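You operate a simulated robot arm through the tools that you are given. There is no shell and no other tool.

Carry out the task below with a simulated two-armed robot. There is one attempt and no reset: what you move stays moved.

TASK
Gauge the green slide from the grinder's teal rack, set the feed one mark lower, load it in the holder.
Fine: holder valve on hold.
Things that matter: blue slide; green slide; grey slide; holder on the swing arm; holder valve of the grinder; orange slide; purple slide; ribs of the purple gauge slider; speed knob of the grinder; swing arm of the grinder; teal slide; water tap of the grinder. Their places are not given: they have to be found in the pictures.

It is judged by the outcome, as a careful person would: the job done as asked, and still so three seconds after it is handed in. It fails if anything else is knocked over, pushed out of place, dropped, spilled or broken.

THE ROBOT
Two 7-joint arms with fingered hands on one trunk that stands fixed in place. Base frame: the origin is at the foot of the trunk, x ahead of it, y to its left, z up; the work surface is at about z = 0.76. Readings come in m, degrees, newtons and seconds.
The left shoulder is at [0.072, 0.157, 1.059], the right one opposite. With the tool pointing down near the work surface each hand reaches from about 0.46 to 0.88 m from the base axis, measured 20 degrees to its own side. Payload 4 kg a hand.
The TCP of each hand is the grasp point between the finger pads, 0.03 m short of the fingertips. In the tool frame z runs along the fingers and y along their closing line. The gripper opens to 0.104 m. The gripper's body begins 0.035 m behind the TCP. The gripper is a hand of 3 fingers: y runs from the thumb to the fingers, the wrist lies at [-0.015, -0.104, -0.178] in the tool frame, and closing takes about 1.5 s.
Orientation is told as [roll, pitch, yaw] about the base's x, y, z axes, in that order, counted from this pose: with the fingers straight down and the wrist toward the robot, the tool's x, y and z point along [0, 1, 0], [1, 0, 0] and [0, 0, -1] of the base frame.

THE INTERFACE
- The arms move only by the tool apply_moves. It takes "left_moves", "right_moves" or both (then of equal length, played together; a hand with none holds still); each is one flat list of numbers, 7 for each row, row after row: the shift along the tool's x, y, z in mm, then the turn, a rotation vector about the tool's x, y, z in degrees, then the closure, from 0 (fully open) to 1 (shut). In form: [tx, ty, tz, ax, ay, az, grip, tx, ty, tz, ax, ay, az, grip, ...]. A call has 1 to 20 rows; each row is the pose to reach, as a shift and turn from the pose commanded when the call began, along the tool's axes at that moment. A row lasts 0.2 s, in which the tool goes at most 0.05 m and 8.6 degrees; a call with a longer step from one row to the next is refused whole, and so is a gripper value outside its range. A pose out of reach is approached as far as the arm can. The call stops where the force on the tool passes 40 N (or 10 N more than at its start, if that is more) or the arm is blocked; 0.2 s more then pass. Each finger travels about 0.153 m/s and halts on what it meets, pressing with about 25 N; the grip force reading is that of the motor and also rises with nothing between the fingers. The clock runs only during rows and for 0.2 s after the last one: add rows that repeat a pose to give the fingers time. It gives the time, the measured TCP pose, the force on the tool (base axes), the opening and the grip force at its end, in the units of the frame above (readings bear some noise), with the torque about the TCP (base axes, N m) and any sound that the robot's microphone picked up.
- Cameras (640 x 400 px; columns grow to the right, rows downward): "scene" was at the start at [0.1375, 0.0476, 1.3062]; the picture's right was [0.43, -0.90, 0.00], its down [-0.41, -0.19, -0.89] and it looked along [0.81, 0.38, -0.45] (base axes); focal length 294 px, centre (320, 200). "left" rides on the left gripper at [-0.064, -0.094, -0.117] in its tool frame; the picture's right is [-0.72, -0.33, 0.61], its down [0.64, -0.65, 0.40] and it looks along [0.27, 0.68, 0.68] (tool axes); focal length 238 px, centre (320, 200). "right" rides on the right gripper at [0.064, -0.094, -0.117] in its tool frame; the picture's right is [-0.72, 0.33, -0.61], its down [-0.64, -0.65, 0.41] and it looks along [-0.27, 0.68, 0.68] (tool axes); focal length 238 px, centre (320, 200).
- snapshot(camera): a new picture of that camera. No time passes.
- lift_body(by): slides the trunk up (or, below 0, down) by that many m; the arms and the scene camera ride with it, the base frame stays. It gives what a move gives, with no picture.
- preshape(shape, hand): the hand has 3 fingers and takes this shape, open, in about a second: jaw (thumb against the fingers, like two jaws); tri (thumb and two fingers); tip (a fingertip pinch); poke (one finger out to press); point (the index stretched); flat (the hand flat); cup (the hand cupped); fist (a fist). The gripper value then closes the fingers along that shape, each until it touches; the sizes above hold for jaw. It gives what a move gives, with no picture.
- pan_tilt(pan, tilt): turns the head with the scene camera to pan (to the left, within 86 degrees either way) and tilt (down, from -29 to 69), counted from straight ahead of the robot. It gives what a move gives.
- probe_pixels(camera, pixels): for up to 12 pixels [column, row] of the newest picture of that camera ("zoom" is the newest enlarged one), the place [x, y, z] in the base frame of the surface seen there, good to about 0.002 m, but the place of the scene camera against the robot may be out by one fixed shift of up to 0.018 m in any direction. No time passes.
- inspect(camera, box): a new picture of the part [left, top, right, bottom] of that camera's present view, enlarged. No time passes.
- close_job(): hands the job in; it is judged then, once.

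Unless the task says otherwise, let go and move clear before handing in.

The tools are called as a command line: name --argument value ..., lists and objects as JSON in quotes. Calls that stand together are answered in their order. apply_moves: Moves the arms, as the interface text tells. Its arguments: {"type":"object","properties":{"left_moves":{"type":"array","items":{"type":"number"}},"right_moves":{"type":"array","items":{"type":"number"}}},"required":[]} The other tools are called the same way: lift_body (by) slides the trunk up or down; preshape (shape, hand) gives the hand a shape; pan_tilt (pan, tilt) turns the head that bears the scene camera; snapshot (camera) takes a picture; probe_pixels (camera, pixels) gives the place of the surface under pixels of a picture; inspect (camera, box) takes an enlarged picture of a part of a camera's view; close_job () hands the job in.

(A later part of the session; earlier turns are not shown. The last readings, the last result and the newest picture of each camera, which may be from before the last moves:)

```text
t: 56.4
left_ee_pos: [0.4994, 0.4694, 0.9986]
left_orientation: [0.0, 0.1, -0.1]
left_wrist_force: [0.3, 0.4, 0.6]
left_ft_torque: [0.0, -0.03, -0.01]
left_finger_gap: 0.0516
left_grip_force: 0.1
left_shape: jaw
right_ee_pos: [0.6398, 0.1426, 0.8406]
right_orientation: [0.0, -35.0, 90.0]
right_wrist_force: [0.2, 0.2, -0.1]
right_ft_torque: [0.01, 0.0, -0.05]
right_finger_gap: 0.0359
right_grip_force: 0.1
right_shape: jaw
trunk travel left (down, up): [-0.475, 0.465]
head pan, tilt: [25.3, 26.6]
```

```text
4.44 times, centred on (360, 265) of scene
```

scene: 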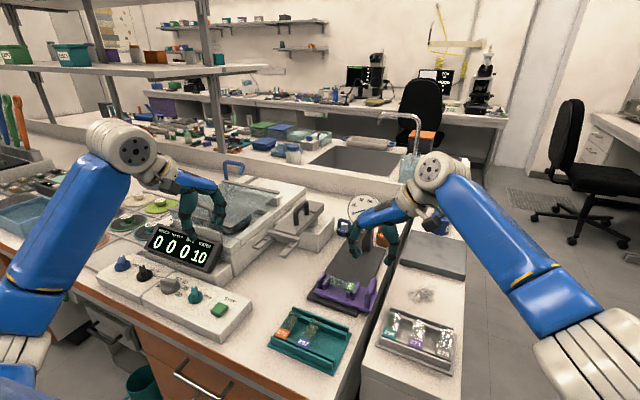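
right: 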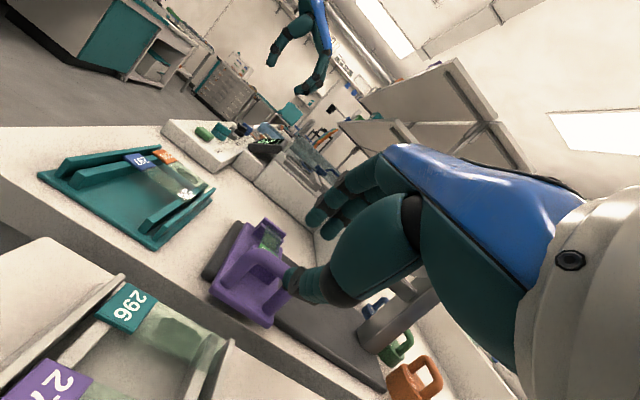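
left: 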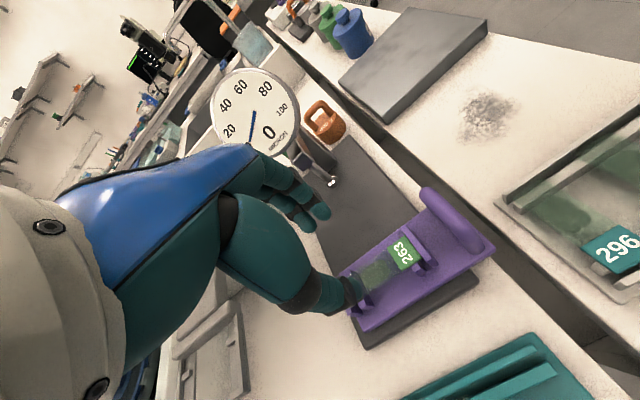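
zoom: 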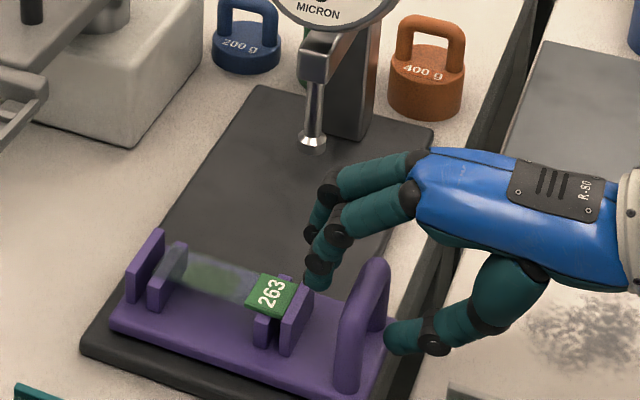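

The thumb is at the arch opening and the fingers above the bar. Closing to grip the bar.

apply_moves --right_moves '[0, 0, 0, 0, 0, 0, 0.72, 0, 0, 0, 0, 0, 0, 0.78, 0, 0, 0, 0, 0, 0, 0.84, 0, 0, 0, 0, 0, 0, 0.88, 0, 0, 0, 0, 0, 0, 0.88]'

inspect --camera "right" --box '[200, 170, 380, 320]'

inspect --camera "scene" --box '[310, 220, 410, 310]'

```text
t: 57.6
left_ee_pos: [0.4997, 0.4715, 0.9989]
left_orientation: [0.0, -0.1, 0.0]
left_wrist_force: [-0.2, -0.3, 0.1]
left_ft_torque: [0.04, 0.01, -0.03]
left_finger_gap: 0.0517
left_grip_force: 0.0
left_shape: jaw
right_ee_pos: [0.6403, 0.1431, 0.8397]
right_orientation: [0.0, -35.0, 90.1]
right_wrist_force: [0.6, 0.1, 1.4]
right_ft_torque: [0.02, -0.02, 0.0]
right_finger_gap: 0.0126
right_grip_force: 0.0
right_shape: jaw
trunk travel left (down, up): [-0.475, 0.465]
head pan, tilt: [25.3, 26.6]
```

```text
2.67 times, centred on (290, 245) of right
```

zoom: 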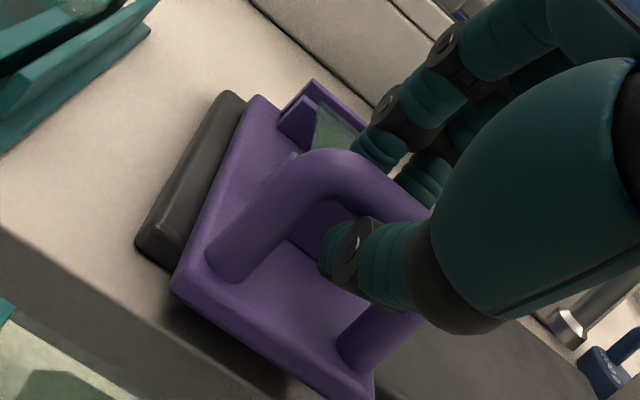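

```text
4.44 times, centred on (360, 265) of scene
```

zoom: 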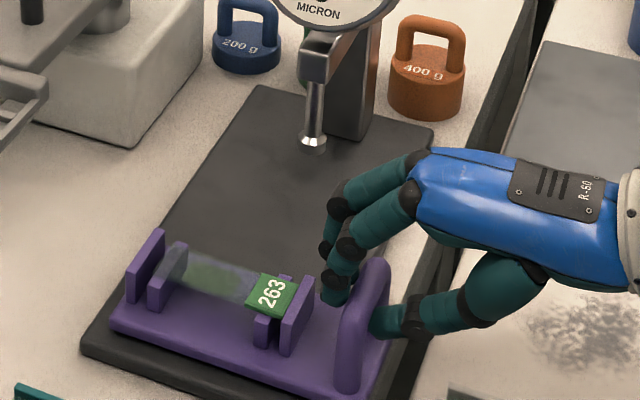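

The bar is caged (thumb through the arch). I'll push forward 40 mm and check the slider moves with the slide in place.

apply_moves --right_moves '[-4, 0, 0, 0, 0, 0, 0.9, -9, 0, 0, 0, 0, 0, 0.9, -15, 0, 0, 0, 0, 0, 0.9, -22, 0, 0, 0, 0, 0, 0.9, -29, 0, 0, 0, 0, 0, 0.9, -35, 0, 0, 0, 0, 0, 0.9, -40, 0, 0, 0, 0, 0, 0.9, -40, 0, 0, 0, 0, 0, 0.9]'

inspect --camera "scene" --box '[310, 190, 420, 310]'

snapshot --camera "right"

```text
t: 59.4
left_ee_pos: [0.499, 0.4704, 0.9988]
left_orientation: [0.0, 0.0, 0.1]
left_wrist_force: [-0.3, 0.4, 0.3]
left_ft_torque: [-0.01, 0.0, -0.01]
left_finger_gap: 0.0516
left_grip_force: 0.1
left_shape: jaw
right_ee_pos: [0.6777, 0.1438, 0.8407]
right_orientation: [0.0, -35.0, 89.9]
right_wrist_force: [-0.4, 0.7, -0.7]
right_ft_torque: [0.0, 0.04, 0.02]
right_finger_gap: 0.0108
right_grip_force: 0.1
right_shape: jaw
right hand out of reach, approached as far as the arm can: row 7, 8
trunk travel left (down, up): [-0.475, 0.465]
head pan, tilt: [25.3, 26.6]
```

```text
3.33 times, centred on (365, 250) of scene
```

zoom: 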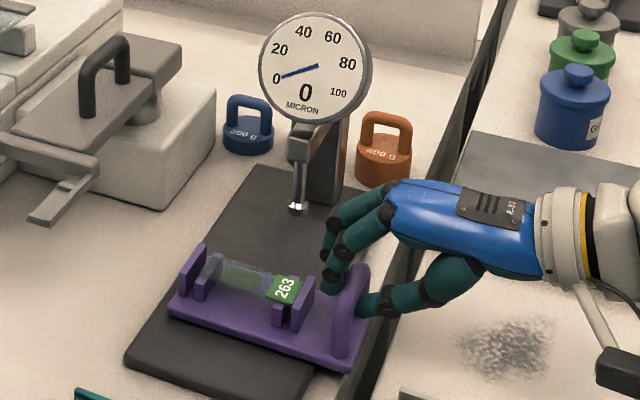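

```text
taken
```

right: 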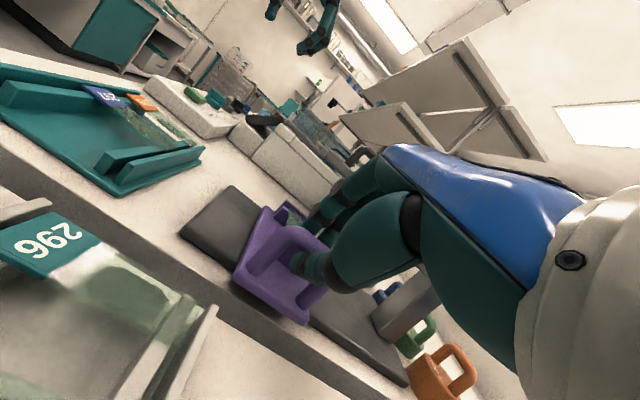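

The slider moved ~37 mm with the slide in place, but this arm pose is at its reach. I'll yaw the hand toward 60° while advancing, to let the wrist trail behind.

apply_moves --right_moves '[0, 0, 0, 0, -3.44, 4.92, 0.9, -2, 0, 0, 0, -6.88, 9.84, 0.9, -6, 0, 0, 0, -10.3, 14.7, 0.9, -11, 0, 0, 0, -13.8, 19.7, 0.9, -17, 0, 0, 0, -17.2, 24.6, 0.9, -23, 0, 0, 0, -17.2, 24.6, 0.9, -29, 0, 0, 0, -17.2, 24.6, 0.9, -29, 0, 0, 0, -17.2, 24.6, 0.9]'

inspect --camera "scene" --box '[310, 190, 420, 310]'

snapshot --camera "right"

```text
t: 61.2
left_ee_pos: [0.4987, 0.4721, 0.9982]
left_orientation: [0.0, -0.1, 0.0]
left_wrist_force: [0.3, -0.1, -0.7]
left_ft_torque: [-0.01, 0.01, 0.0]
left_finger_gap: 0.0516
left_grip_force: 0.0
left_shape: jaw
right_ee_pos: [0.705, 0.1438, 0.8406]
right_orientation: [-0.1, -34.9, 60.0]
right_wrist_force: [-0.2, 7.0, -0.4]
right_ft_torque: [0.1, 0.0, 0.21]
right_finger_gap: 0.0108
right_grip_force: 0.0
right_shape: jaw
trunk travel left (down, up): [-0.475, 0.465]
head pan, tilt: [25.3, 26.6]
```

```text
3.33 times, centred on (365, 250) of scene
```

zoom: 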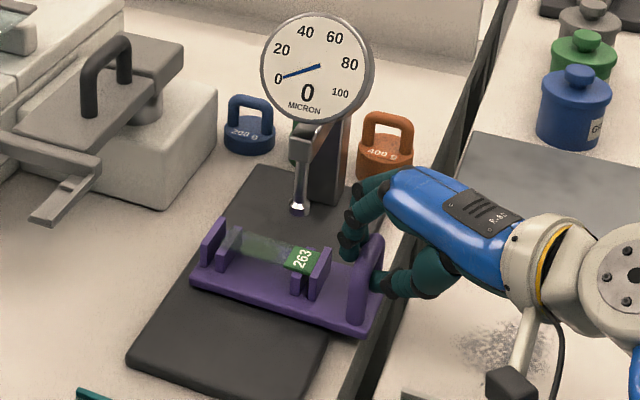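

```text
taken
```

right: 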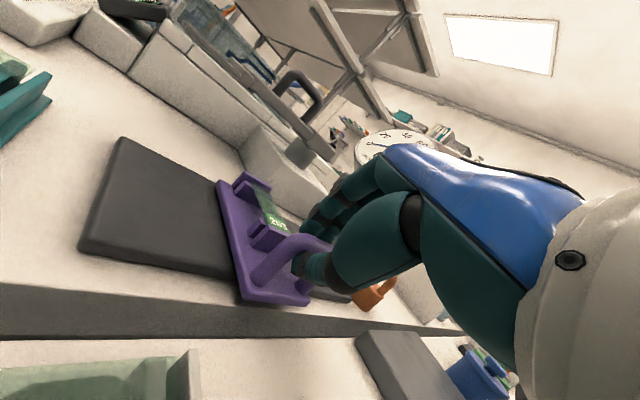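

The slider follows; a 7 N side force suggests nudging 1.5 mm left. Advancing another 30 mm.

apply_moves --right_moves '[-3.6, 3.1, 2.2, 0, 0, 0, 0.9, -9.6, 6, 4.2, 0, 0, 0, 0.9, -15, 8.5, 6, 0, 0, 0, 0.9, -20, 11, 7.7, 0, 0, 0, 0.9, -25.2, 13.4, 9.4, 0, 0, 0, 0.9, -25.2, 13.4, 9.4, 0, 0, 0, 0.9]'

inspect --camera "scene" --box '[320, 190, 410, 280]'

probe_pixels --camera "scene" --pixels '[[361, 261], [356, 250], [345, 260], [330, 270], [377, 262]]'

```text
t: 62.6
left_ee_pos: [0.4984, 0.4714, 0.999]
left_orientation: [0.0, 0.1, 0.0]
left_wrist_force: [-0.3, 0.3, 0.6]
left_ft_torque: [0.0, 0.03, 0.0]
left_finger_gap: 0.0514
left_grip_force: 0.1
left_shape: jaw
right_ee_pos: [0.7363, 0.1443, 0.8404]
right_orientation: [0.1, -35.0, 60.0]
right_wrist_force: [0.3, 2.8, 0.3]
right_ft_torque: [0.04, -0.04, 0.09]
right_finger_gap: 0.0111
right_grip_force: 0.0
right_shape: jaw
trunk travel left (down, up): [-0.475, 0.465]
head pan, tilt: [25.3, 26.6]
```

```text
4.44 times, centred on (365, 235) of scene
```

zoom: 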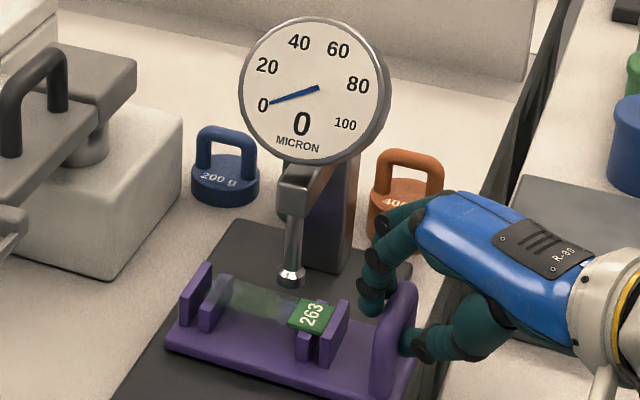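

```text
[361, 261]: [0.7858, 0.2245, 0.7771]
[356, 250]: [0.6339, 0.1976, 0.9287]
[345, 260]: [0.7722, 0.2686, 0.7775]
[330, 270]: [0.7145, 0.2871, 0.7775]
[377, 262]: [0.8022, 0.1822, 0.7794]
```

The slide is approaching the foot (tip at zoom 292,278; slide at 250,300). Advancing another 20 mm.

apply_moves --right_moves '[-4.3, 2, 1.4, 0, 0, 0, 0.9, -8.7, 4.1, 2.9, 0, 0, 0, 0.9, -13, 6.2, 4.3, 0, 0, 0, 0.9, -17.3, 8.2, 5.7, 0, 0, 0, 0.9, -17.3, 8.2, 5.7, 0, 0, 0, 0.9]'

inspect --camera "scene" --box '[320, 190, 410, 280]'

probe_pixels --camera "zoom" --pixels '[[320, 308], [295, 275], [335, 330], [200, 290], [300, 190], [345, 350]]'

snapshot --camera "right"

```text
t: 63.8
left_ee_pos: [0.4989, 0.4716, 0.9996]
left_orientation: [0.0, 0.0, -0.1]
left_wrist_force: [-0.4, 0.0, 0.6]
left_ft_torque: [0.01, -0.01, 0.02]
left_finger_gap: 0.0518
left_grip_force: 0.0
left_shape: jaw
right_ee_pos: [0.7563, 0.1449, 0.8398]
right_orientation: [0.1, -35.0, 60.0]
right_wrist_force: [0.3, 3.3, 1.7]
right_ft_torque: [0.05, -0.05, 0.12]
right_finger_gap: 0.0111
right_grip_force: 0.1
right_shape: jaw
trunk travel left (down, up): [-0.475, 0.465]
head pan, tilt: [25.3, 26.6]
```

```text
4.44 times, centred on (365, 235) of scene
```

zoom: 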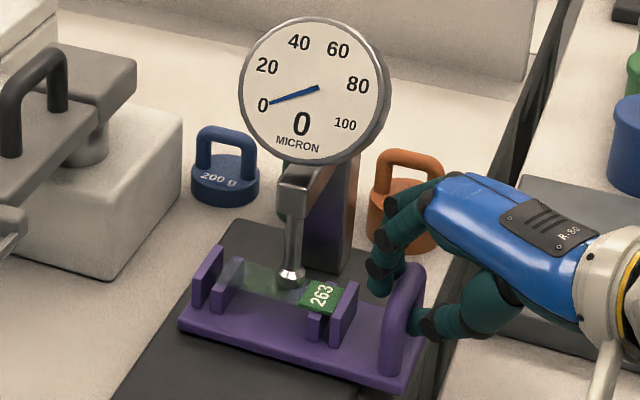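

```text
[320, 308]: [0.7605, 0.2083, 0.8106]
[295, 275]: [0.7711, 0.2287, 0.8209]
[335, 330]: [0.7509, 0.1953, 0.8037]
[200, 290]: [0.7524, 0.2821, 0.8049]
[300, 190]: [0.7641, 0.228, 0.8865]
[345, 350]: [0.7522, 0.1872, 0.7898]
```

```text
taken
```

right: 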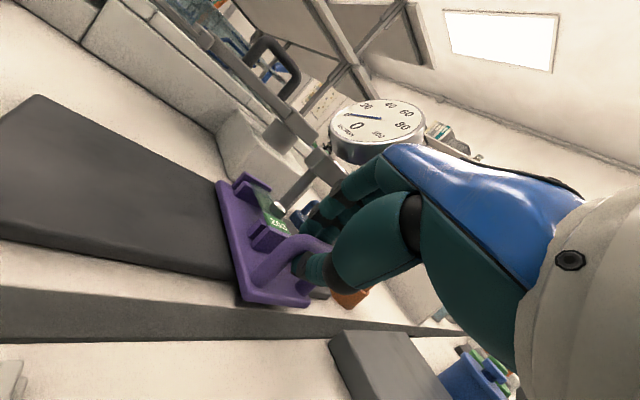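

Label at x≈0.757 (corrected); the foot is at ≈0.770. Another 13 mm forward.

apply_moves --right_moves '[-3.5, 1.6, 1.1, 0, 0, 0, 0.9, -7, 3.3, 2.3, 0, 0, 0, 0.9, -11.3, 5.3, 3.7, 0, 0, 0, 0.9, -11.3, 5.3, 3.7, 0, 0, 0, 0.9, -11.3, 5.3, 3.7, 0, 0, 0, 0.9]'

inspect --camera "scene" --box '[320, 190, 410, 280]'

probe_pixels --camera "zoom" --pixels '[[320, 295], [325, 290], [295, 275], [345, 315], [207, 270]]'

```text
t: 65.0
left_ee_pos: [0.4982, 0.4712, 0.9987]
left_orientation: [0.0, -0.1, 0.1]
left_wrist_force: [-0.4, -0.1, -0.6]
left_ft_torque: [0.0, -0.01, 0.0]
left_finger_gap: 0.0516
left_grip_force: 0.0
left_shape: jaw
right_ee_pos: [0.7677, 0.1466, 0.8408]
right_orientation: [0.0, -35.0, 59.9]
right_wrist_force: [-3.9, 4.9, 0.8]
right_ft_torque: [0.08, 0.02, 0.15]
right_finger_gap: 0.0113
right_grip_force: 0.1
right_shape: jaw
trunk travel left (down, up): [-0.475, 0.465]
head pan, tilt: [25.3, 26.6]
```

```text
4.44 times, centred on (365, 235) of scene
```

zoom: 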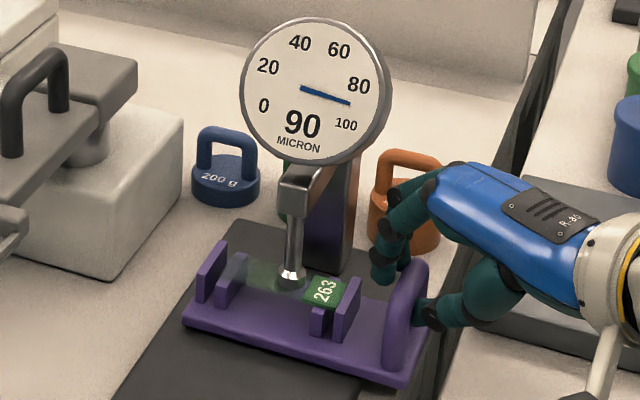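

```text
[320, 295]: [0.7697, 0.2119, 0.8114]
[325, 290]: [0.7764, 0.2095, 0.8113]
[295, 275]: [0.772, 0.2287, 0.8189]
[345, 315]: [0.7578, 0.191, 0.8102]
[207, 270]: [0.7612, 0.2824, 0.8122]
```

The gauge shows 90 micron. Zooming to confirm the figure and whether it is steady.

inspect --camera "scene" --box '[345, 190, 385, 232]'

snapshot --camera "left"

```text
9.52 times, centred on (365, 211) of scene
```

zoom: 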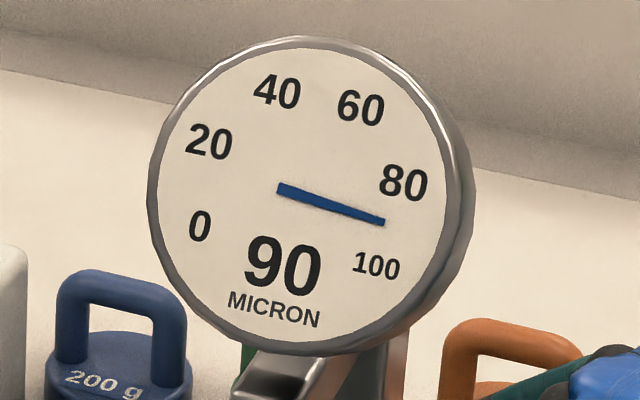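

```text
taken
```

left: 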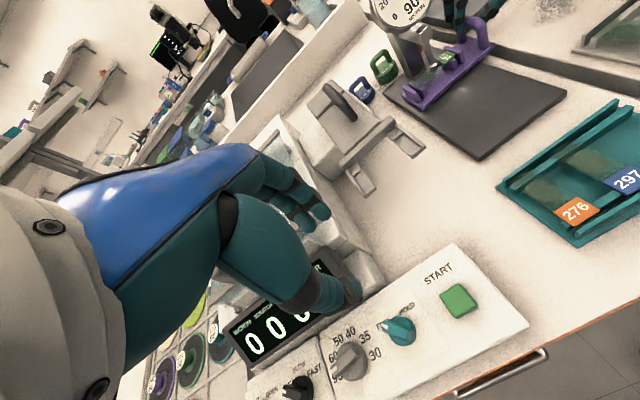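

Gauge reads 90, so the feed must go to the next lower mark: 60. Now I pull the slider back slowly with the right hand.

apply_moves --right_moves '[3.5, -1.6, -1.1, 0, 0, 0, 0.9, 8.7, -4.1, -2.9, 0, 0, 0, 0.9, 15.6, -7.4, -5.2, 0, 0, 0, 0.9, 23.4, -11.1, -7.7, 0, 0, 0, 0.9, 32, -15.2, -10.6, 0, 0, 0, 0.9, 40.7, -19.3, -13.5, 0, 0, 0, 0.9, 49.4, -23.4, -16.4, 0, 0, 0, 0.9, 58, -27.5, -19.2, 0, 0, 0, 0.9, 66.7, -31.6, -22.1, 0, 0, 0, 0.9, 75.3, -35.7, -25, 0, 0, 0, 0.9, 84, -39.8, -27.8, 0, 0, 0, 0.9, 84, -39.8, -27.8, 0, 0, 0, 0.9]'

inspect --camera "scene" --box '[310, 190, 420, 310]'

```text
t: 67.6
left_ee_pos: [0.5002, 0.4718, 1.0002]
left_orientation: [0.0, 0.0, -0.1]
left_wrist_force: [0.3, -0.1, 0.4]
left_ft_torque: [-0.03, 0.0, 0.01]
left_finger_gap: 0.0519
left_grip_force: 0.1
left_shape: jaw
right_ee_pos: [0.6698, 0.1453, 0.8415]
right_orientation: [0.0, -34.9, 60.0]
right_wrist_force: [0.1, 3.9, 1.3]
right_ft_torque: [0.03, -0.05, 0.06]
right_finger_gap: 0.0113
right_grip_force: 0.1
right_shape: jaw
trunk travel left (down, up): [-0.475, 0.465]
head pan, tilt: [25.3, 26.6]
```

```text
3.33 times, centred on (365, 250) of scene
```

zoom: 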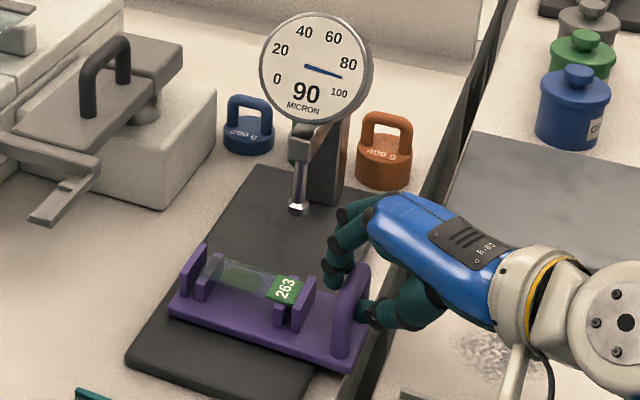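

The reading 90 is held and the slide stays on the ribs. Pulling the last ~28 mm back to the start position.

apply_moves --right_moves '[6, -2.9, -2, 0, 0, 0, 0.9, 13, -6.2, -4.3, 0, 0, 0, 0.9, 19, -9, -6.3, 0, 0, 0, 0.9, 24, -11.5, -8, 0, 0, 0, 0.9, 24, -11.5, -8, 0, 0, 0, 0.9]'

inspect --camera "scene" --box '[310, 220, 410, 310]'

inspect --camera "right" --box '[200, 170, 380, 320]'

```text
t: 68.8
left_ee_pos: [0.4988, 0.4705, 0.9988]
left_orientation: [0.0, 0.0, 0.1]
left_wrist_force: [0.2, -0.4, 0.4]
left_ft_torque: [0.03, 0.0, -0.02]
left_finger_gap: 0.0514
left_grip_force: 0.1
left_shape: jaw
right_ee_pos: [0.6428, 0.145, 0.8411]
right_orientation: [0.0, -35.0, 60.1]
right_wrist_force: [-0.1, 2.6, 1.2]
right_ft_torque: [0.08, -0.03, 0.14]
right_finger_gap: 0.011
right_grip_force: 0.0
right_shape: jaw
trunk travel left (down, up): [-0.475, 0.465]
head pan, tilt: [25.3, 26.6]
```

```text
4.44 times, centred on (360, 265) of scene
```

zoom: 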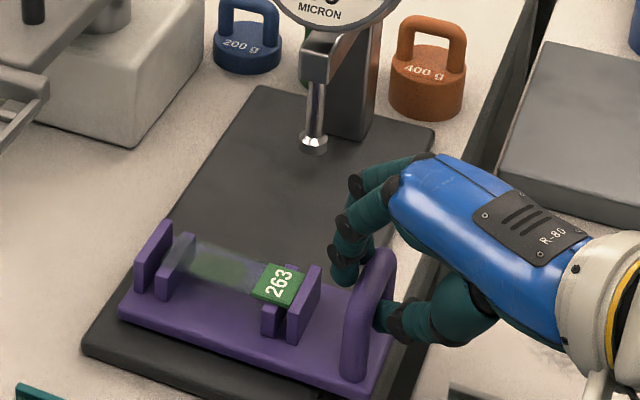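

```text
2.67 times, centred on (290, 245) of right
```

zoom: 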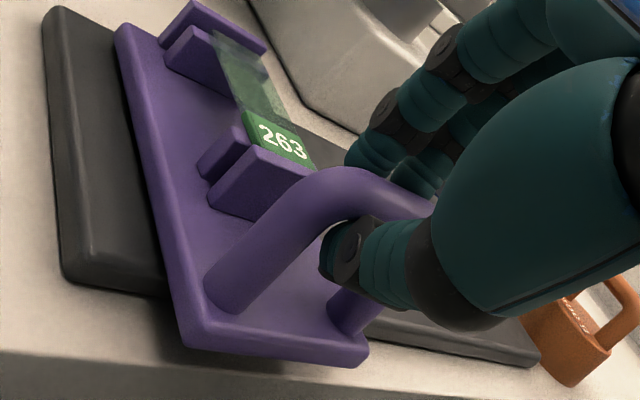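

The slider is back and the slide rests on its ribs. I'll open the right hand and withdraw it along its fingers, then clear it to the right.

apply_moves --right_moves '[0, 0, 0, 0, 0, 0, 0.82, 0, 0, 0, 0, 0, 0, 0.74, 0, 0, 0, 0, 0, 0, 0.7, 0, 0, -10, 0, 0, 0, 0.7, 0, 0, -25, 0, 0, 0, 0.7, 0, 0, -45, 0, 0, 0, 0.7, 0, 0, -65, 0, 0, 0, 0.7, 0, 0, -85, 0, 0, 0, 0.7, 0, 0, -110, 0, 0, 0, 0.6]'

inspect --camera "scene" --box '[310, 220, 410, 310]'

```text
t: 70.8
left_ee_pos: [0.4986, 0.4709, 0.9985]
left_orientation: [0.2, 0.0, 0.0]
left_wrist_force: [0.0, -0.1, -1.1]
left_ft_torque: [-0.01, -0.01, -0.01]
left_finger_gap: 0.052
left_grip_force: 0.0
left_shape: jaw
right_ee_pos: [0.6111, 0.0883, 0.9307]
right_orientation: [0.1, -35.0, 60.0]
right_wrist_force: [0.4, 0.0, 0.5]
right_ft_torque: [0.01, 0.01, 0.01]
right_finger_gap: 0.0411
right_grip_force: 0.1
right_shape: jaw
trunk travel left (down, up): [-0.475, 0.465]
head pan, tilt: [25.3, 26.6]
```

```text
4.44 times, centred on (360, 265) of scene
```

zoom: 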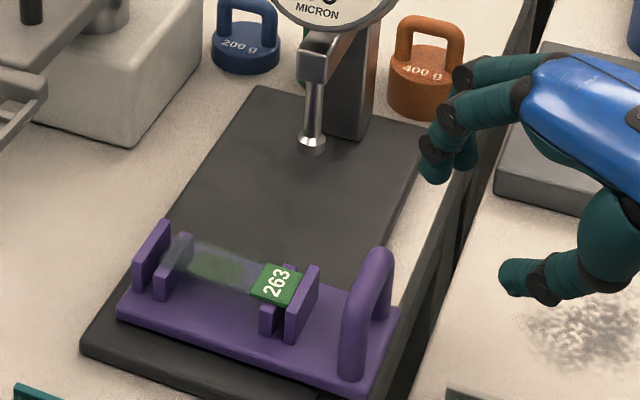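

Slide remains on the ribs. Now I park the right arm and move the left hand above the feed knob at (0.461, 0.595).

apply_moves --left_moves '[15.5, -4.7, 10, 0, 0, 0, 0.5, 31, -9.4, 22, 0, 0, 0, 0.55, 46.5, -14, 34, 0, 0, 0, 0.6, 62, -18.8, 46, 0, 0, 0, 0.6, 77.5, -23.5, 58, 0, 0, 0, 0.6, 93, -28.2, 70, 0, 0, 0, 0.6, 110, -33, 82, 0, 0, 0, 0.6, 124, -37.6, 90, 0, 0, 0, 0.6]' --right_moves '[-6.2, -19.1, -39.4, 0, 0, 0, 0.5, -12.4, -38.3, -78.7, 0, 0, 0, 0.5, -18.6, -57.4, -118, 0, 0, 0, 0.5, -24.9, -76.6, -157.4, 0, 0, 0, 0.5, -31.1, -95.7, -196.8, 0, 0, 0, 0.5, -37.3, -114.8, -236.2, 0, 0, 0, 0.5, -43.5, -134, -275.5, 0, 0, 0, 0.5, -49.7, -153.1, -314.9, 0, 0, 0, 0.5]'

snapshot --camera "left"

snapshot --camera "scene"

```text
t: 72.6
left_ee_pos: [0.4617, 0.5951, 0.91]
left_orientation: [0.1, -0.2, 0.1]
left_wrist_force: [-0.1, 0.9, 0.2]
left_ft_torque: [0.0, -0.02, -0.01]
left_finger_gap: 0.0419
left_grip_force: 0.0
left_shape: jaw
right_ee_pos: [0.5011, -0.1993, 1.1026]
right_orientation: [0.0, -35.0, 60.0]
right_wrist_force: [-0.2, 0.1, 0.5]
right_ft_torque: [0.0, 0.01, 0.0]
right_finger_gap: 0.0515
right_grip_force: 0.1
right_shape: jaw
trunk travel left (down, up): [-0.475, 0.465]
head pan, tilt: [25.3, 26.6]
```

```text
taken
```

left: 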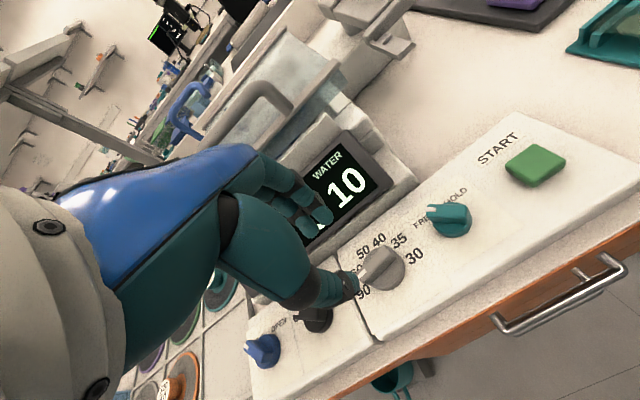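

```text
taken
```

scene: 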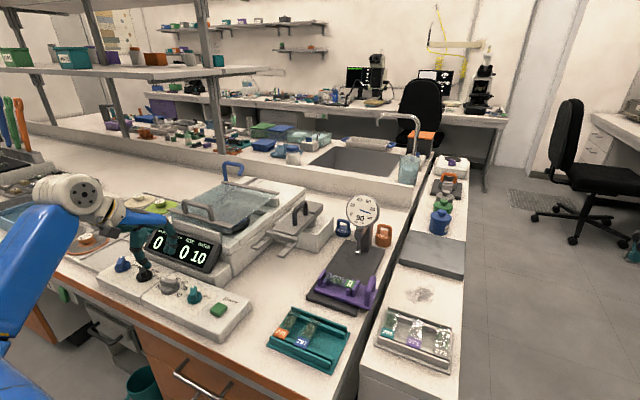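

Zooming in on the feed knob and checking the display's position relative to the fingers.

inspect --camera "left" --box '[330, 220, 430, 300]'

probe_pixels --camera "zoom" --pixels '[[195, 215], [215, 190], [245, 160], [180, 200], [270, 175], [290, 200], [300, 250], [240, 290], [200, 290], [180, 235], [230, 215], [255, 225]]'

probe_pixels --camera "left" --pixels '[[307, 243], [340, 222], [383, 185], [345, 135], [315, 160], [380, 150], [395, 205], [345, 245], [410, 175], [360, 150], [330, 232], [300, 225]]'

```text
5.00 times, centred on (380, 260) of left
```

zoom: 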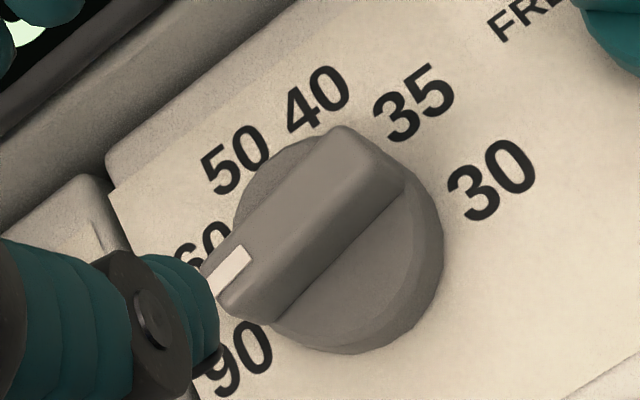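

```text
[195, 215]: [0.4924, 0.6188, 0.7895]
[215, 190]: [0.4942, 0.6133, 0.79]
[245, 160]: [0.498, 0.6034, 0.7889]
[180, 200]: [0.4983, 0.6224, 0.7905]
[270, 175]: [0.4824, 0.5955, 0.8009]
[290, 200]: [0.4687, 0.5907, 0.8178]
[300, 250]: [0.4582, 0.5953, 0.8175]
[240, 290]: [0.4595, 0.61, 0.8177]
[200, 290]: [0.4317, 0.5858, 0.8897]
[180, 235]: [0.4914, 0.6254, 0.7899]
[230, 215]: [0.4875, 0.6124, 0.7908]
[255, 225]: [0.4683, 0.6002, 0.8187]
```

```text
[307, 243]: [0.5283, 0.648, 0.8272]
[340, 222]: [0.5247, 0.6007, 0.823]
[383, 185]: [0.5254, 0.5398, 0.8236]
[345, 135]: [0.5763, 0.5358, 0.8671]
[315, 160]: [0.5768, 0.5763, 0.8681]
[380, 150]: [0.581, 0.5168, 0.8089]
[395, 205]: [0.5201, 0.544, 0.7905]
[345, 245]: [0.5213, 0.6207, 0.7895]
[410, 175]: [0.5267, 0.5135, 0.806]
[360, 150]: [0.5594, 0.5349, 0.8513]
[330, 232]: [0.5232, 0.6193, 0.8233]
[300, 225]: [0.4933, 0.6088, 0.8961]
```

Feed knob bar: top z 0.818, centre ≈(0.4625, 0.594), pointing at 90. I'll descend to TCP z≈0.831 with the fingers straddling the bar.

apply_moves --left_moves '[0, 0, 18, 0, 0, 0, 0.62, -1, 0.8, 36, 0, 0, 0, 0.65, -1, 0.8, 54, 0, 0, 0, 0.65, -1, 0.8, 68, 0, 0, 0, 0.65, -1, 0.8, 79, 0, 0, 0, 0.65, -1, 0.8, 79, 0, 0, 0, 0.65]'

inspect --camera "left" --box '[270, 180, 410, 290]'

inspect --camera "scene" --box '[110, 230, 220, 320]'

```text
t: 74.0
left_ee_pos: [0.4637, 0.5938, 0.8309]
left_orientation: [0.1, 0.0, 0.0]
left_wrist_force: [0.9, 0.4, 2.3]
left_ft_torque: [-0.05, -0.02, 0.0]
left_finger_gap: 0.0369
left_grip_force: 0.1
left_shape: jaw
right_ee_pos: [0.5016, -0.1994, 1.1021]
right_orientation: [0.0, -35.0, 60.1]
right_wrist_force: [-0.6, -0.1, 0.3]
right_ft_torque: [-0.01, 0.01, -0.01]
right_finger_gap: 0.0515
right_grip_force: 0.0
right_shape: jaw
trunk travel left (down, up): [-0.475, 0.465]
head pan, tilt: [25.3, 26.6]
```

```text
3.64 times, centred on (340, 235) of left
```

zoom: 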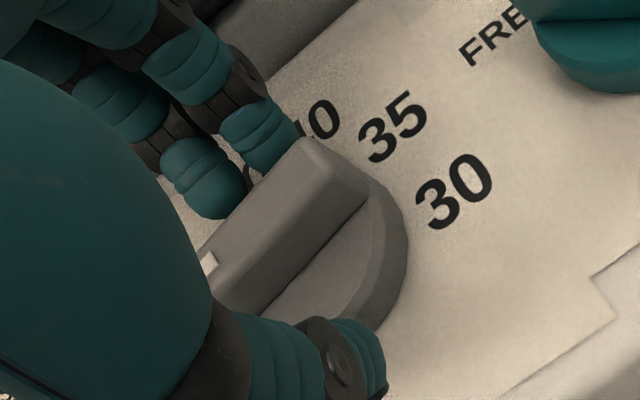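

```text
4.44 times, centred on (165, 275) of scene
```

zoom: 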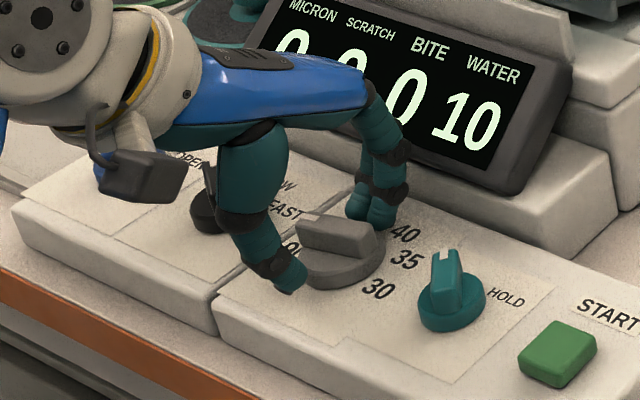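

The bar is between thumb and fingers. Closing to grip it.

apply_moves --left_moves '[0, 0, 0, 0, 0, 0, 0.75, 0, 0, 0, 0, 0, 0, 0.85, 0, 0, 0, 0, 0, 0, 0.92, 0, 0, 0, 0, 0, 0, 0.97, 0, 0, 0, 0, 0, 0, 0.97]'

inspect --camera "left" --box '[270, 180, 410, 290]'

inspect --camera "scene" --box '[110, 230, 220, 320]'

```text
t: 75.2
left_ee_pos: [0.4639, 0.5922, 0.832]
left_orientation: [0.2, 0.0, -0.1]
left_wrist_force: [6.2, 1.2, 10.9]
left_ft_torque: [0.07, -0.39, -0.01]
left_finger_gap: 0.0247
left_grip_force: 24.8
left_shape: jaw
right_ee_pos: [0.5021, -0.2017, 1.1036]
right_orientation: [0.1, -35.1, 59.9]
right_wrist_force: [-0.2, -0.6, 0.3]
right_ft_torque: [0.03, -0.01, 0.02]
right_finger_gap: 0.0513
right_grip_force: 0.0
right_shape: jaw
trunk travel left (down, up): [-0.475, 0.465]
head pan, tilt: [25.3, 26.6]
```

```text
3.64 times, centred on (340, 235) of left
```

zoom: 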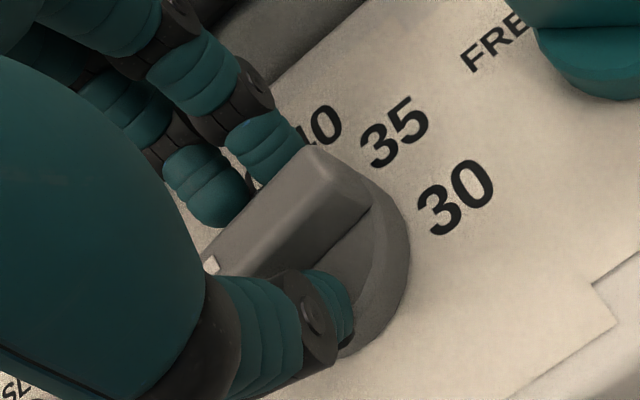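

```text
4.44 times, centred on (165, 275) of scene
```

zoom: 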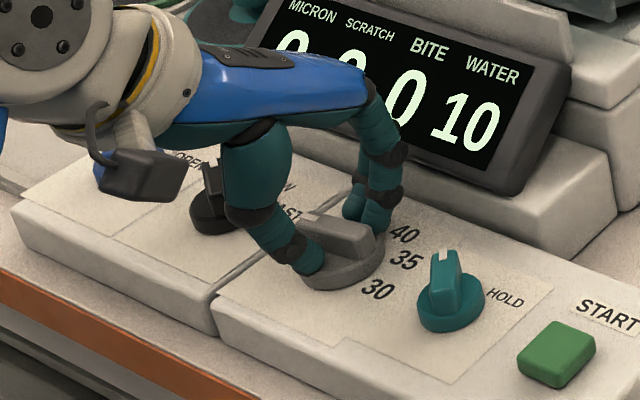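

Grip stopped at 0.0247 with upward 10.9 N, so tips rest on the knob's disc. I'll open, rise 4 mm, and regrip on the bar only.

apply_moves --left_moves '[0, 0, 0, 0, 0, 0, 0.7, 0, 0, -4, 0, 0, 0, 0.68, 0, 0, -4.5, 0, 0, 0, 0.75, 0, 0, -4.5, 0, 0, 0, 0.85, 0, 0, -4.5, 0, 0, 0, 0.92, 0, 0, -4.5, 0, 0, 0, 0.96, 0, 0, -4.5, 0, 0, 0, 0.96]'

inspect --camera "left" --box '[270, 180, 410, 290]'

```text
t: 76.8
left_ee_pos: [0.4653, 0.5923, 0.8345]
left_orientation: [0.0, 0.0, -0.1]
left_wrist_force: [11.2, -0.6, 3.2]
left_ft_torque: [0.0, -0.7, -0.03]
left_finger_gap: 0.0108
left_grip_force: 25.0
left_shape: jaw
right_ee_pos: [0.5039, -0.1989, 1.1015]
right_orientation: [0.1, -35.1, 59.9]
right_wrist_force: [-1.4, -0.3, -0.1]
right_ft_torque: [-0.02, 0.01, -0.01]
right_finger_gap: 0.0517
right_grip_force: 0.0
right_shape: jaw
trunk travel left (down, up): [-0.475, 0.465]
head pan, tilt: [25.3, 26.6]
```

```text
3.64 times, centred on (340, 235) of left
```

zoom: 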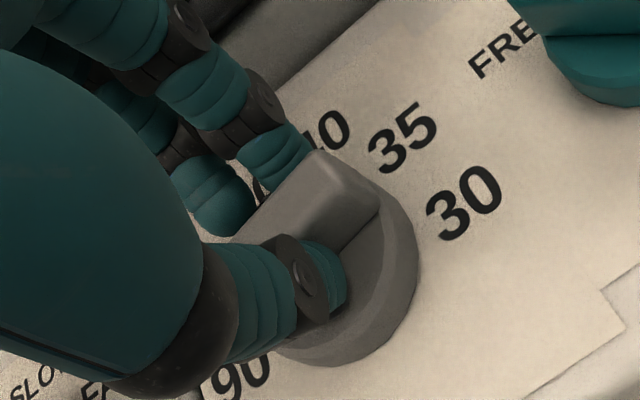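

The bar is firmly gripped (gap 0.011). I'll ease +1.5 mm in x and turn −36° (one mark, from 90 to 60).

apply_moves --left_moves '[0, 1.5, 0, 0, 0, 0, 0.96, 0, 1.5, 0, 0, 0, 6, 0.96, 0, 1.5, 0, 0, 0, 12, 0.96, 0, 1.5, 0, 0, 0, 18, 0.96, 0, 1.5, 0, 0, 0, 24, 0.96, 0, 1.5, 0, 0, 0, 30, 0.96, 0, 1.5, 0, 0, 0, 36, 0.96, 0, 1.5, 0, 0, 0, 36, 0.96]'

inspect --camera "left" --box '[270, 180, 410, 290]'

inspect --camera "scene" --box '[110, 230, 220, 320]'

```text
t: 78.6
left_ee_pos: [0.4645, 0.5948, 0.8344]
left_orientation: [0.0, 0.0, -36.2]
left_wrist_force: [1.3, 0.9, 1.5]
left_ft_torque: [-0.19, -0.32, 0.01]
left_finger_gap: 0.0105
left_grip_force: 25.2
left_shape: jaw
right_ee_pos: [0.5021, -0.1986, 1.1012]
right_orientation: [0.0, -35.0, 60.0]
right_wrist_force: [0.5, -0.1, 0.7]
right_ft_torque: [0.01, -0.03, 0.06]
right_finger_gap: 0.0514
right_grip_force: 0.1
right_shape: jaw
trunk travel left (down, up): [-0.475, 0.465]
head pan, tilt: [25.3, 26.6]
```

```text
3.64 times, centred on (340, 235) of left
```

zoom: 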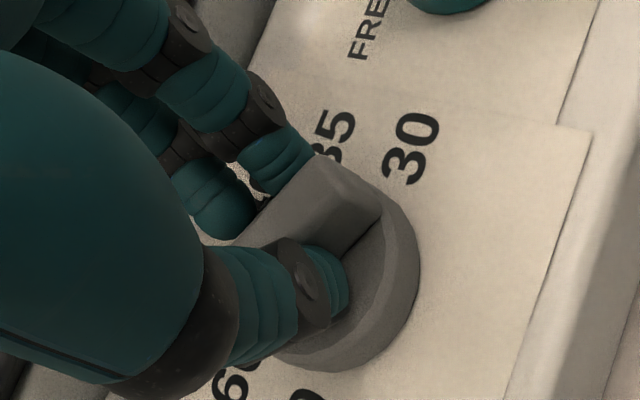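

```text
4.44 times, centred on (165, 275) of scene
```

zoom: 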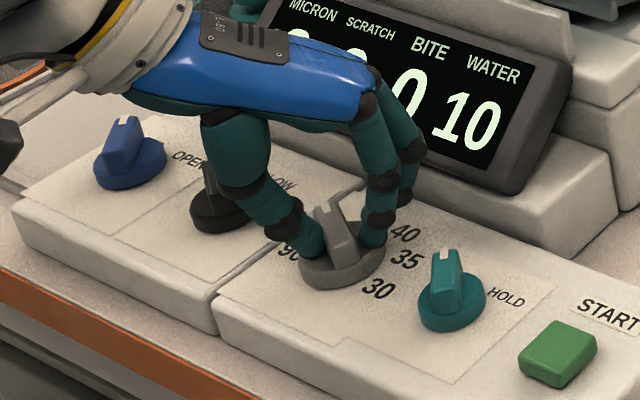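

The knob turned with the hand. Opening and rising to check where the index points.

apply_moves --left_moves '[0, 0, 0, 0, 0, 0, 0.85, 0, 0, 0, 0, 0, 0, 0.7, 0, 0, -2, 0, 0, 0, 0.62, 0, 0, -15, 0, 0, 0, 0.6, 0, 0, -40, 0, 0, 0, 0.6, 0, 0, -75, 0, 0, 0, 0.6, 0, 0, -75, 0, 0, 0, 0.6]'

snapshot --camera "left"

inspect --camera "scene" --box '[140, 260, 220, 320]'

```text
t: 80.2
left_ee_pos: [0.4636, 0.594, 0.9105]
left_orientation: [0.0, 0.0, -36.1]
left_wrist_force: [-0.2, -1.1, 0.1]
left_ft_torque: [0.03, -0.03, -0.01]
left_finger_gap: 0.0411
left_grip_force: 0.1
left_shape: jaw
right_ee_pos: [0.5024, -0.1997, 1.1016]
right_orientation: [0.0, -35.0, 60.0]
right_wrist_force: [0.3, 0.4, -0.4]
right_ft_torque: [0.01, 0.0, -0.01]
right_finger_gap: 0.0515
right_grip_force: 0.1
right_shape: jaw
trunk travel left (down, up): [-0.475, 0.465]
head pan, tilt: [25.3, 26.6]
```

```text
taken
```

left: 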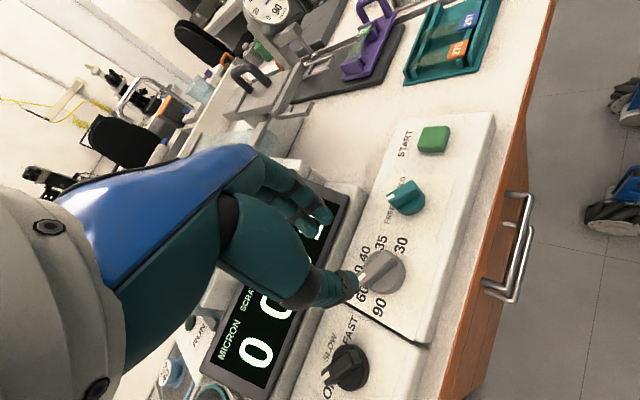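

```text
6.67 times, centred on (180, 290) of scene
```

zoom: 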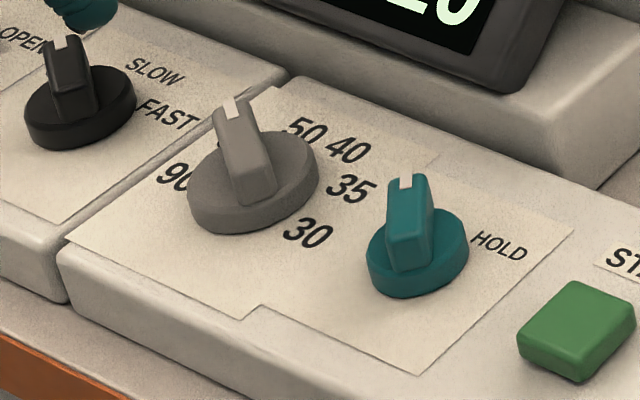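

Verifying the feed index from the hand camera.

inspect --camera "left" --box '[335, 220, 425, 320]'

probe_pixels --camera "zoom" --pixels '[[190, 235], [260, 190], [290, 150], [160, 290], [220, 350], [280, 215], [225, 190], [120, 255], [165, 170], [350, 115], [310, 240], [240, 255]]'

```text
4.00 times, centred on (380, 270) of left
```

zoom: 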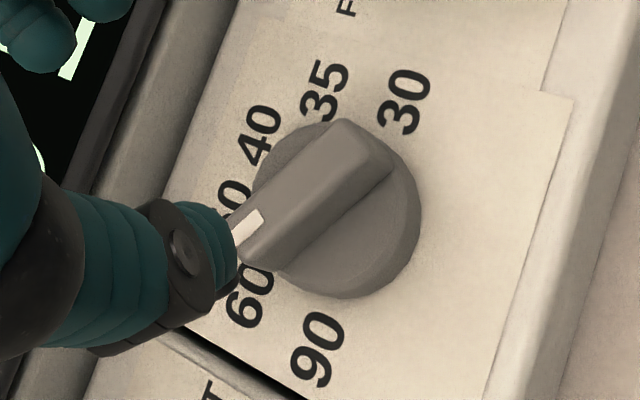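

```text
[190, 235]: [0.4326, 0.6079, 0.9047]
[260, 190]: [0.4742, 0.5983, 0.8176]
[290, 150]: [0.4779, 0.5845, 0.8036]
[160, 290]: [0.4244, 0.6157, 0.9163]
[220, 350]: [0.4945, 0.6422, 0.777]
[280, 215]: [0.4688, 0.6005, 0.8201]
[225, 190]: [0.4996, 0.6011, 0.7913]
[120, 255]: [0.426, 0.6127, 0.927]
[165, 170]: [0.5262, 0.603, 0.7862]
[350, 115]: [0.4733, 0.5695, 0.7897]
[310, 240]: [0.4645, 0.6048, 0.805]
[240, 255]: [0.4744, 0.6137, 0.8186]
```

probe_pixels --camera "zoom" --pixels '[[248, 228], [252, 236], [365, 152], [345, 165], [300, 200], [320, 185], [390, 165], [345, 125], [262, 262], [235, 215], [250, 295], [318, 350]]'

```text
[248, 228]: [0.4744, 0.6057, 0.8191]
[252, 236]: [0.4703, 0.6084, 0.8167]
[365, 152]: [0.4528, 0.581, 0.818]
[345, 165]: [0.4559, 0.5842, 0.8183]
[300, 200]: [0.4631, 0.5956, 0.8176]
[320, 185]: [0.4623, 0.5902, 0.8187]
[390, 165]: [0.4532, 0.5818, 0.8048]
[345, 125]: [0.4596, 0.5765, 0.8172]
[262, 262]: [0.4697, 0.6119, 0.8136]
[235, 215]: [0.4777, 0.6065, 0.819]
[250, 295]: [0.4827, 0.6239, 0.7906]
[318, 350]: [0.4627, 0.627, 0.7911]
```

The feed index is at 37° → on mark 60. Next, the left hand returns above the slide on the gauge ribs, passing high over the holder.

apply_moves --left_moves '[0, 0, -25, 0, 0, 0, 0.6, -10, 20, -50, 0, 0, -4, 0.6, -29.5, 57.6, -50, 0, 0, -8, 0.6, -49, 95.2, -50, 0, 0, -12, 0.6, -68.3, 132.8, -50, 0, 0, -16, 0.6, -87.7, 170.4, -50, 0, 0, -20, 0.6, -107.2, 208, -50, 0, 0, -24, 0.6, -126.6, 245.6, -50, 0, 0, -28, 0.6, -146, 283.3, -50, 0, 0, -32, 0.6, -165.5, 321, -45, 0, 0, -36, 0.6, -185, 358.7, -30, 0, 0, -36, 0.6, -185, 358.7, -20, 0, 0, -36, 0.6, -185, 358.7, -20, 0, 0, -36, 0.6]'

snapshot --camera "left"

inspect --camera "left" --box '[310, 200, 430, 300]'

```text
t: 83.0
left_ee_pos: [0.6452, 0.2332, 0.928]
left_orientation: [0.1, -0.1, -0.1]
left_wrist_force: [0.2, 0.1, 0.2]
left_ft_torque: [-0.02, 0.0, -0.02]
left_finger_gap: 0.0413
left_grip_force: 0.0
left_shape: jaw
right_ee_pos: [0.502, -0.2007, 1.1015]
right_orientation: [0.2, -35.0, 59.9]
right_wrist_force: [-0.3, 0.1, -0.5]
right_ft_torque: [-0.01, 0.0, 0.01]
right_finger_gap: 0.0516
right_grip_force: 0.1
right_shape: jaw
trunk travel left (down, up): [-0.475, 0.465]
head pan, tilt: [25.3, 26.6]
```

```text
taken
```

left: 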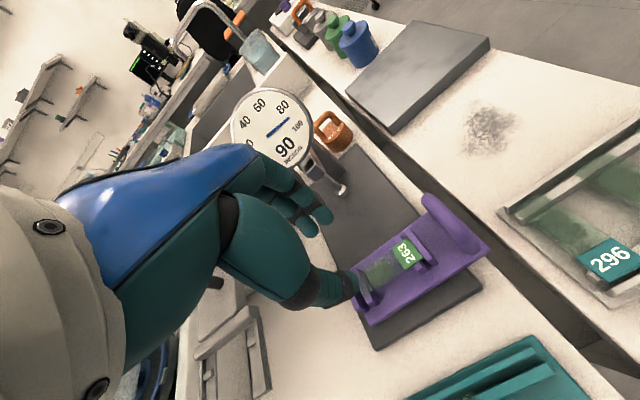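

```text
4.00 times, centred on (370, 250) of left
```

zoom: 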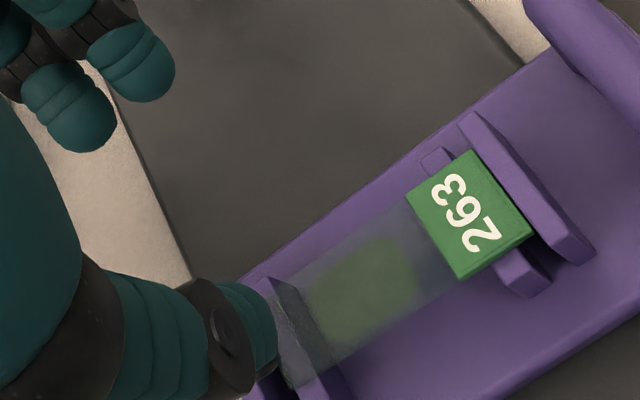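

probe_pixels --camera "zoom" --pixels '[[413, 194], [466, 156], [527, 233], [463, 274], [470, 215], [440, 172], [498, 252], [497, 195], [437, 235], [265, 285], [292, 380], [345, 290]]'

probe_pixels --camera "zoom" --pixels '[[475, 120], [520, 180], [580, 250], [435, 155], [520, 285], [280, 290], [310, 350], [330, 380], [258, 380], [560, 55], [560, 100], [400, 350]]'

```text
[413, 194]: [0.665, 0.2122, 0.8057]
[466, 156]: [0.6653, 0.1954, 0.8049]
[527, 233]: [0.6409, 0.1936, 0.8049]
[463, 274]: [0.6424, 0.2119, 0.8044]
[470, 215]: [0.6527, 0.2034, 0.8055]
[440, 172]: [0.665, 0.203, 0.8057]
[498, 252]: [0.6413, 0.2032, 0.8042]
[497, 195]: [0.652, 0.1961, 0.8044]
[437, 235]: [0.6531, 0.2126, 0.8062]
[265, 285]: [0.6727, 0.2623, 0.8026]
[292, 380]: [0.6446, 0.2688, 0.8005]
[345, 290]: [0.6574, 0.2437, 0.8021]
```

```text
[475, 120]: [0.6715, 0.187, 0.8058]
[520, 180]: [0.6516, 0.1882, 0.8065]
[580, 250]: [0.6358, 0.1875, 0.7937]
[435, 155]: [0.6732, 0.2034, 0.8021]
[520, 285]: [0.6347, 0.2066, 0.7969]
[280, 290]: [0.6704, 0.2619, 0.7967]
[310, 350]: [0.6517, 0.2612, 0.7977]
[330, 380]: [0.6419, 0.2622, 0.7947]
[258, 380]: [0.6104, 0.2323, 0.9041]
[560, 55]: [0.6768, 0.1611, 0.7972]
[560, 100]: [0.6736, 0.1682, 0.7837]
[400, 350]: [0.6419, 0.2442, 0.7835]
```

Slide centre now (0.6532, 0.2327), label top 0.805. I'll align over it and descend with a 41 mm opening to about TCP z 0.8215.

apply_moves --left_moves '[0.3, 4, 15, 0, 0, 0, 0.6, 0.3, 8.4, 33, 0, 0, 0, 0.6, 0.3, 8.4, 53, 0, 0, 0, 0.6, 0.3, 8.4, 73, 0, 0, 0, 0.6, 0.3, 8.4, 90, 0, 0, 0, 0.6, 0.3, 8.4, 102, 0, 0, 0, 0.6, 0.3, 8.4, 107, 0, 0, 0, 0.6, 0.3, 8.4, 107, 0, 0, 0, 0.6]'

inspect --camera "left" --box '[300, 190, 400, 270]'

inspect --camera "scene" --box '[310, 230, 400, 300]'

```text
t: 84.8
left_ee_pos: [0.6543, 0.2323, 0.8208]
left_orientation: [0.1, -0.1, 0.1]
left_wrist_force: [-0.2, 0.2, 0.7]
left_ft_torque: [0.02, -0.02, 0.01]
left_finger_gap: 0.0412
left_grip_force: 0.1
left_shape: jaw
right_ee_pos: [0.5028, -0.2011, 1.1012]
right_orientation: [0.1, -35.1, 59.9]
right_wrist_force: [0.1, 0.3, -0.6]
right_ft_torque: [0.02, -0.01, -0.02]
right_finger_gap: 0.0514
right_grip_force: 0.0
right_shape: jaw
trunk travel left (down, up): [-0.475, 0.465]
head pan, tilt: [25.3, 26.6]
```

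```text
5.00 times, centred on (350, 230) of left
```

zoom: 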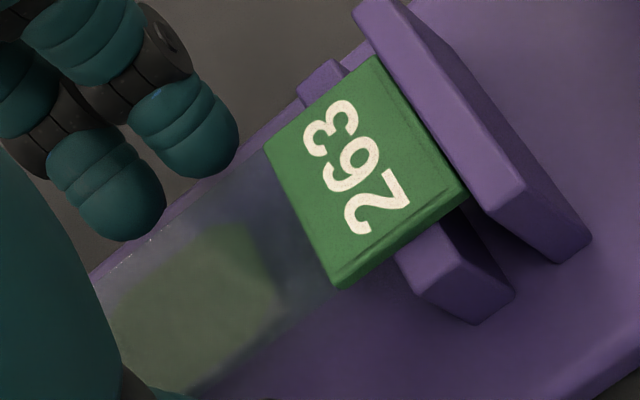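

```text
5.71 times, centred on (355, 265) of scene
```

zoom: 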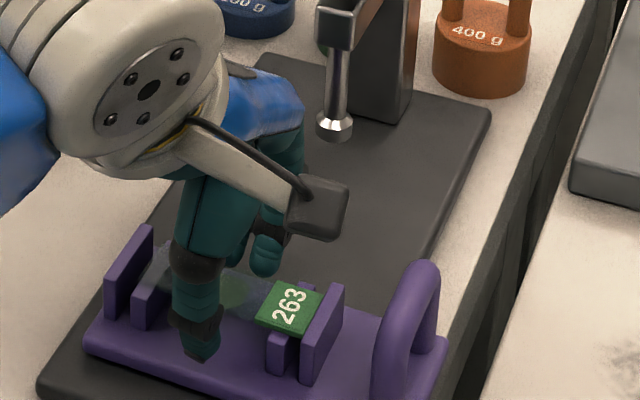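

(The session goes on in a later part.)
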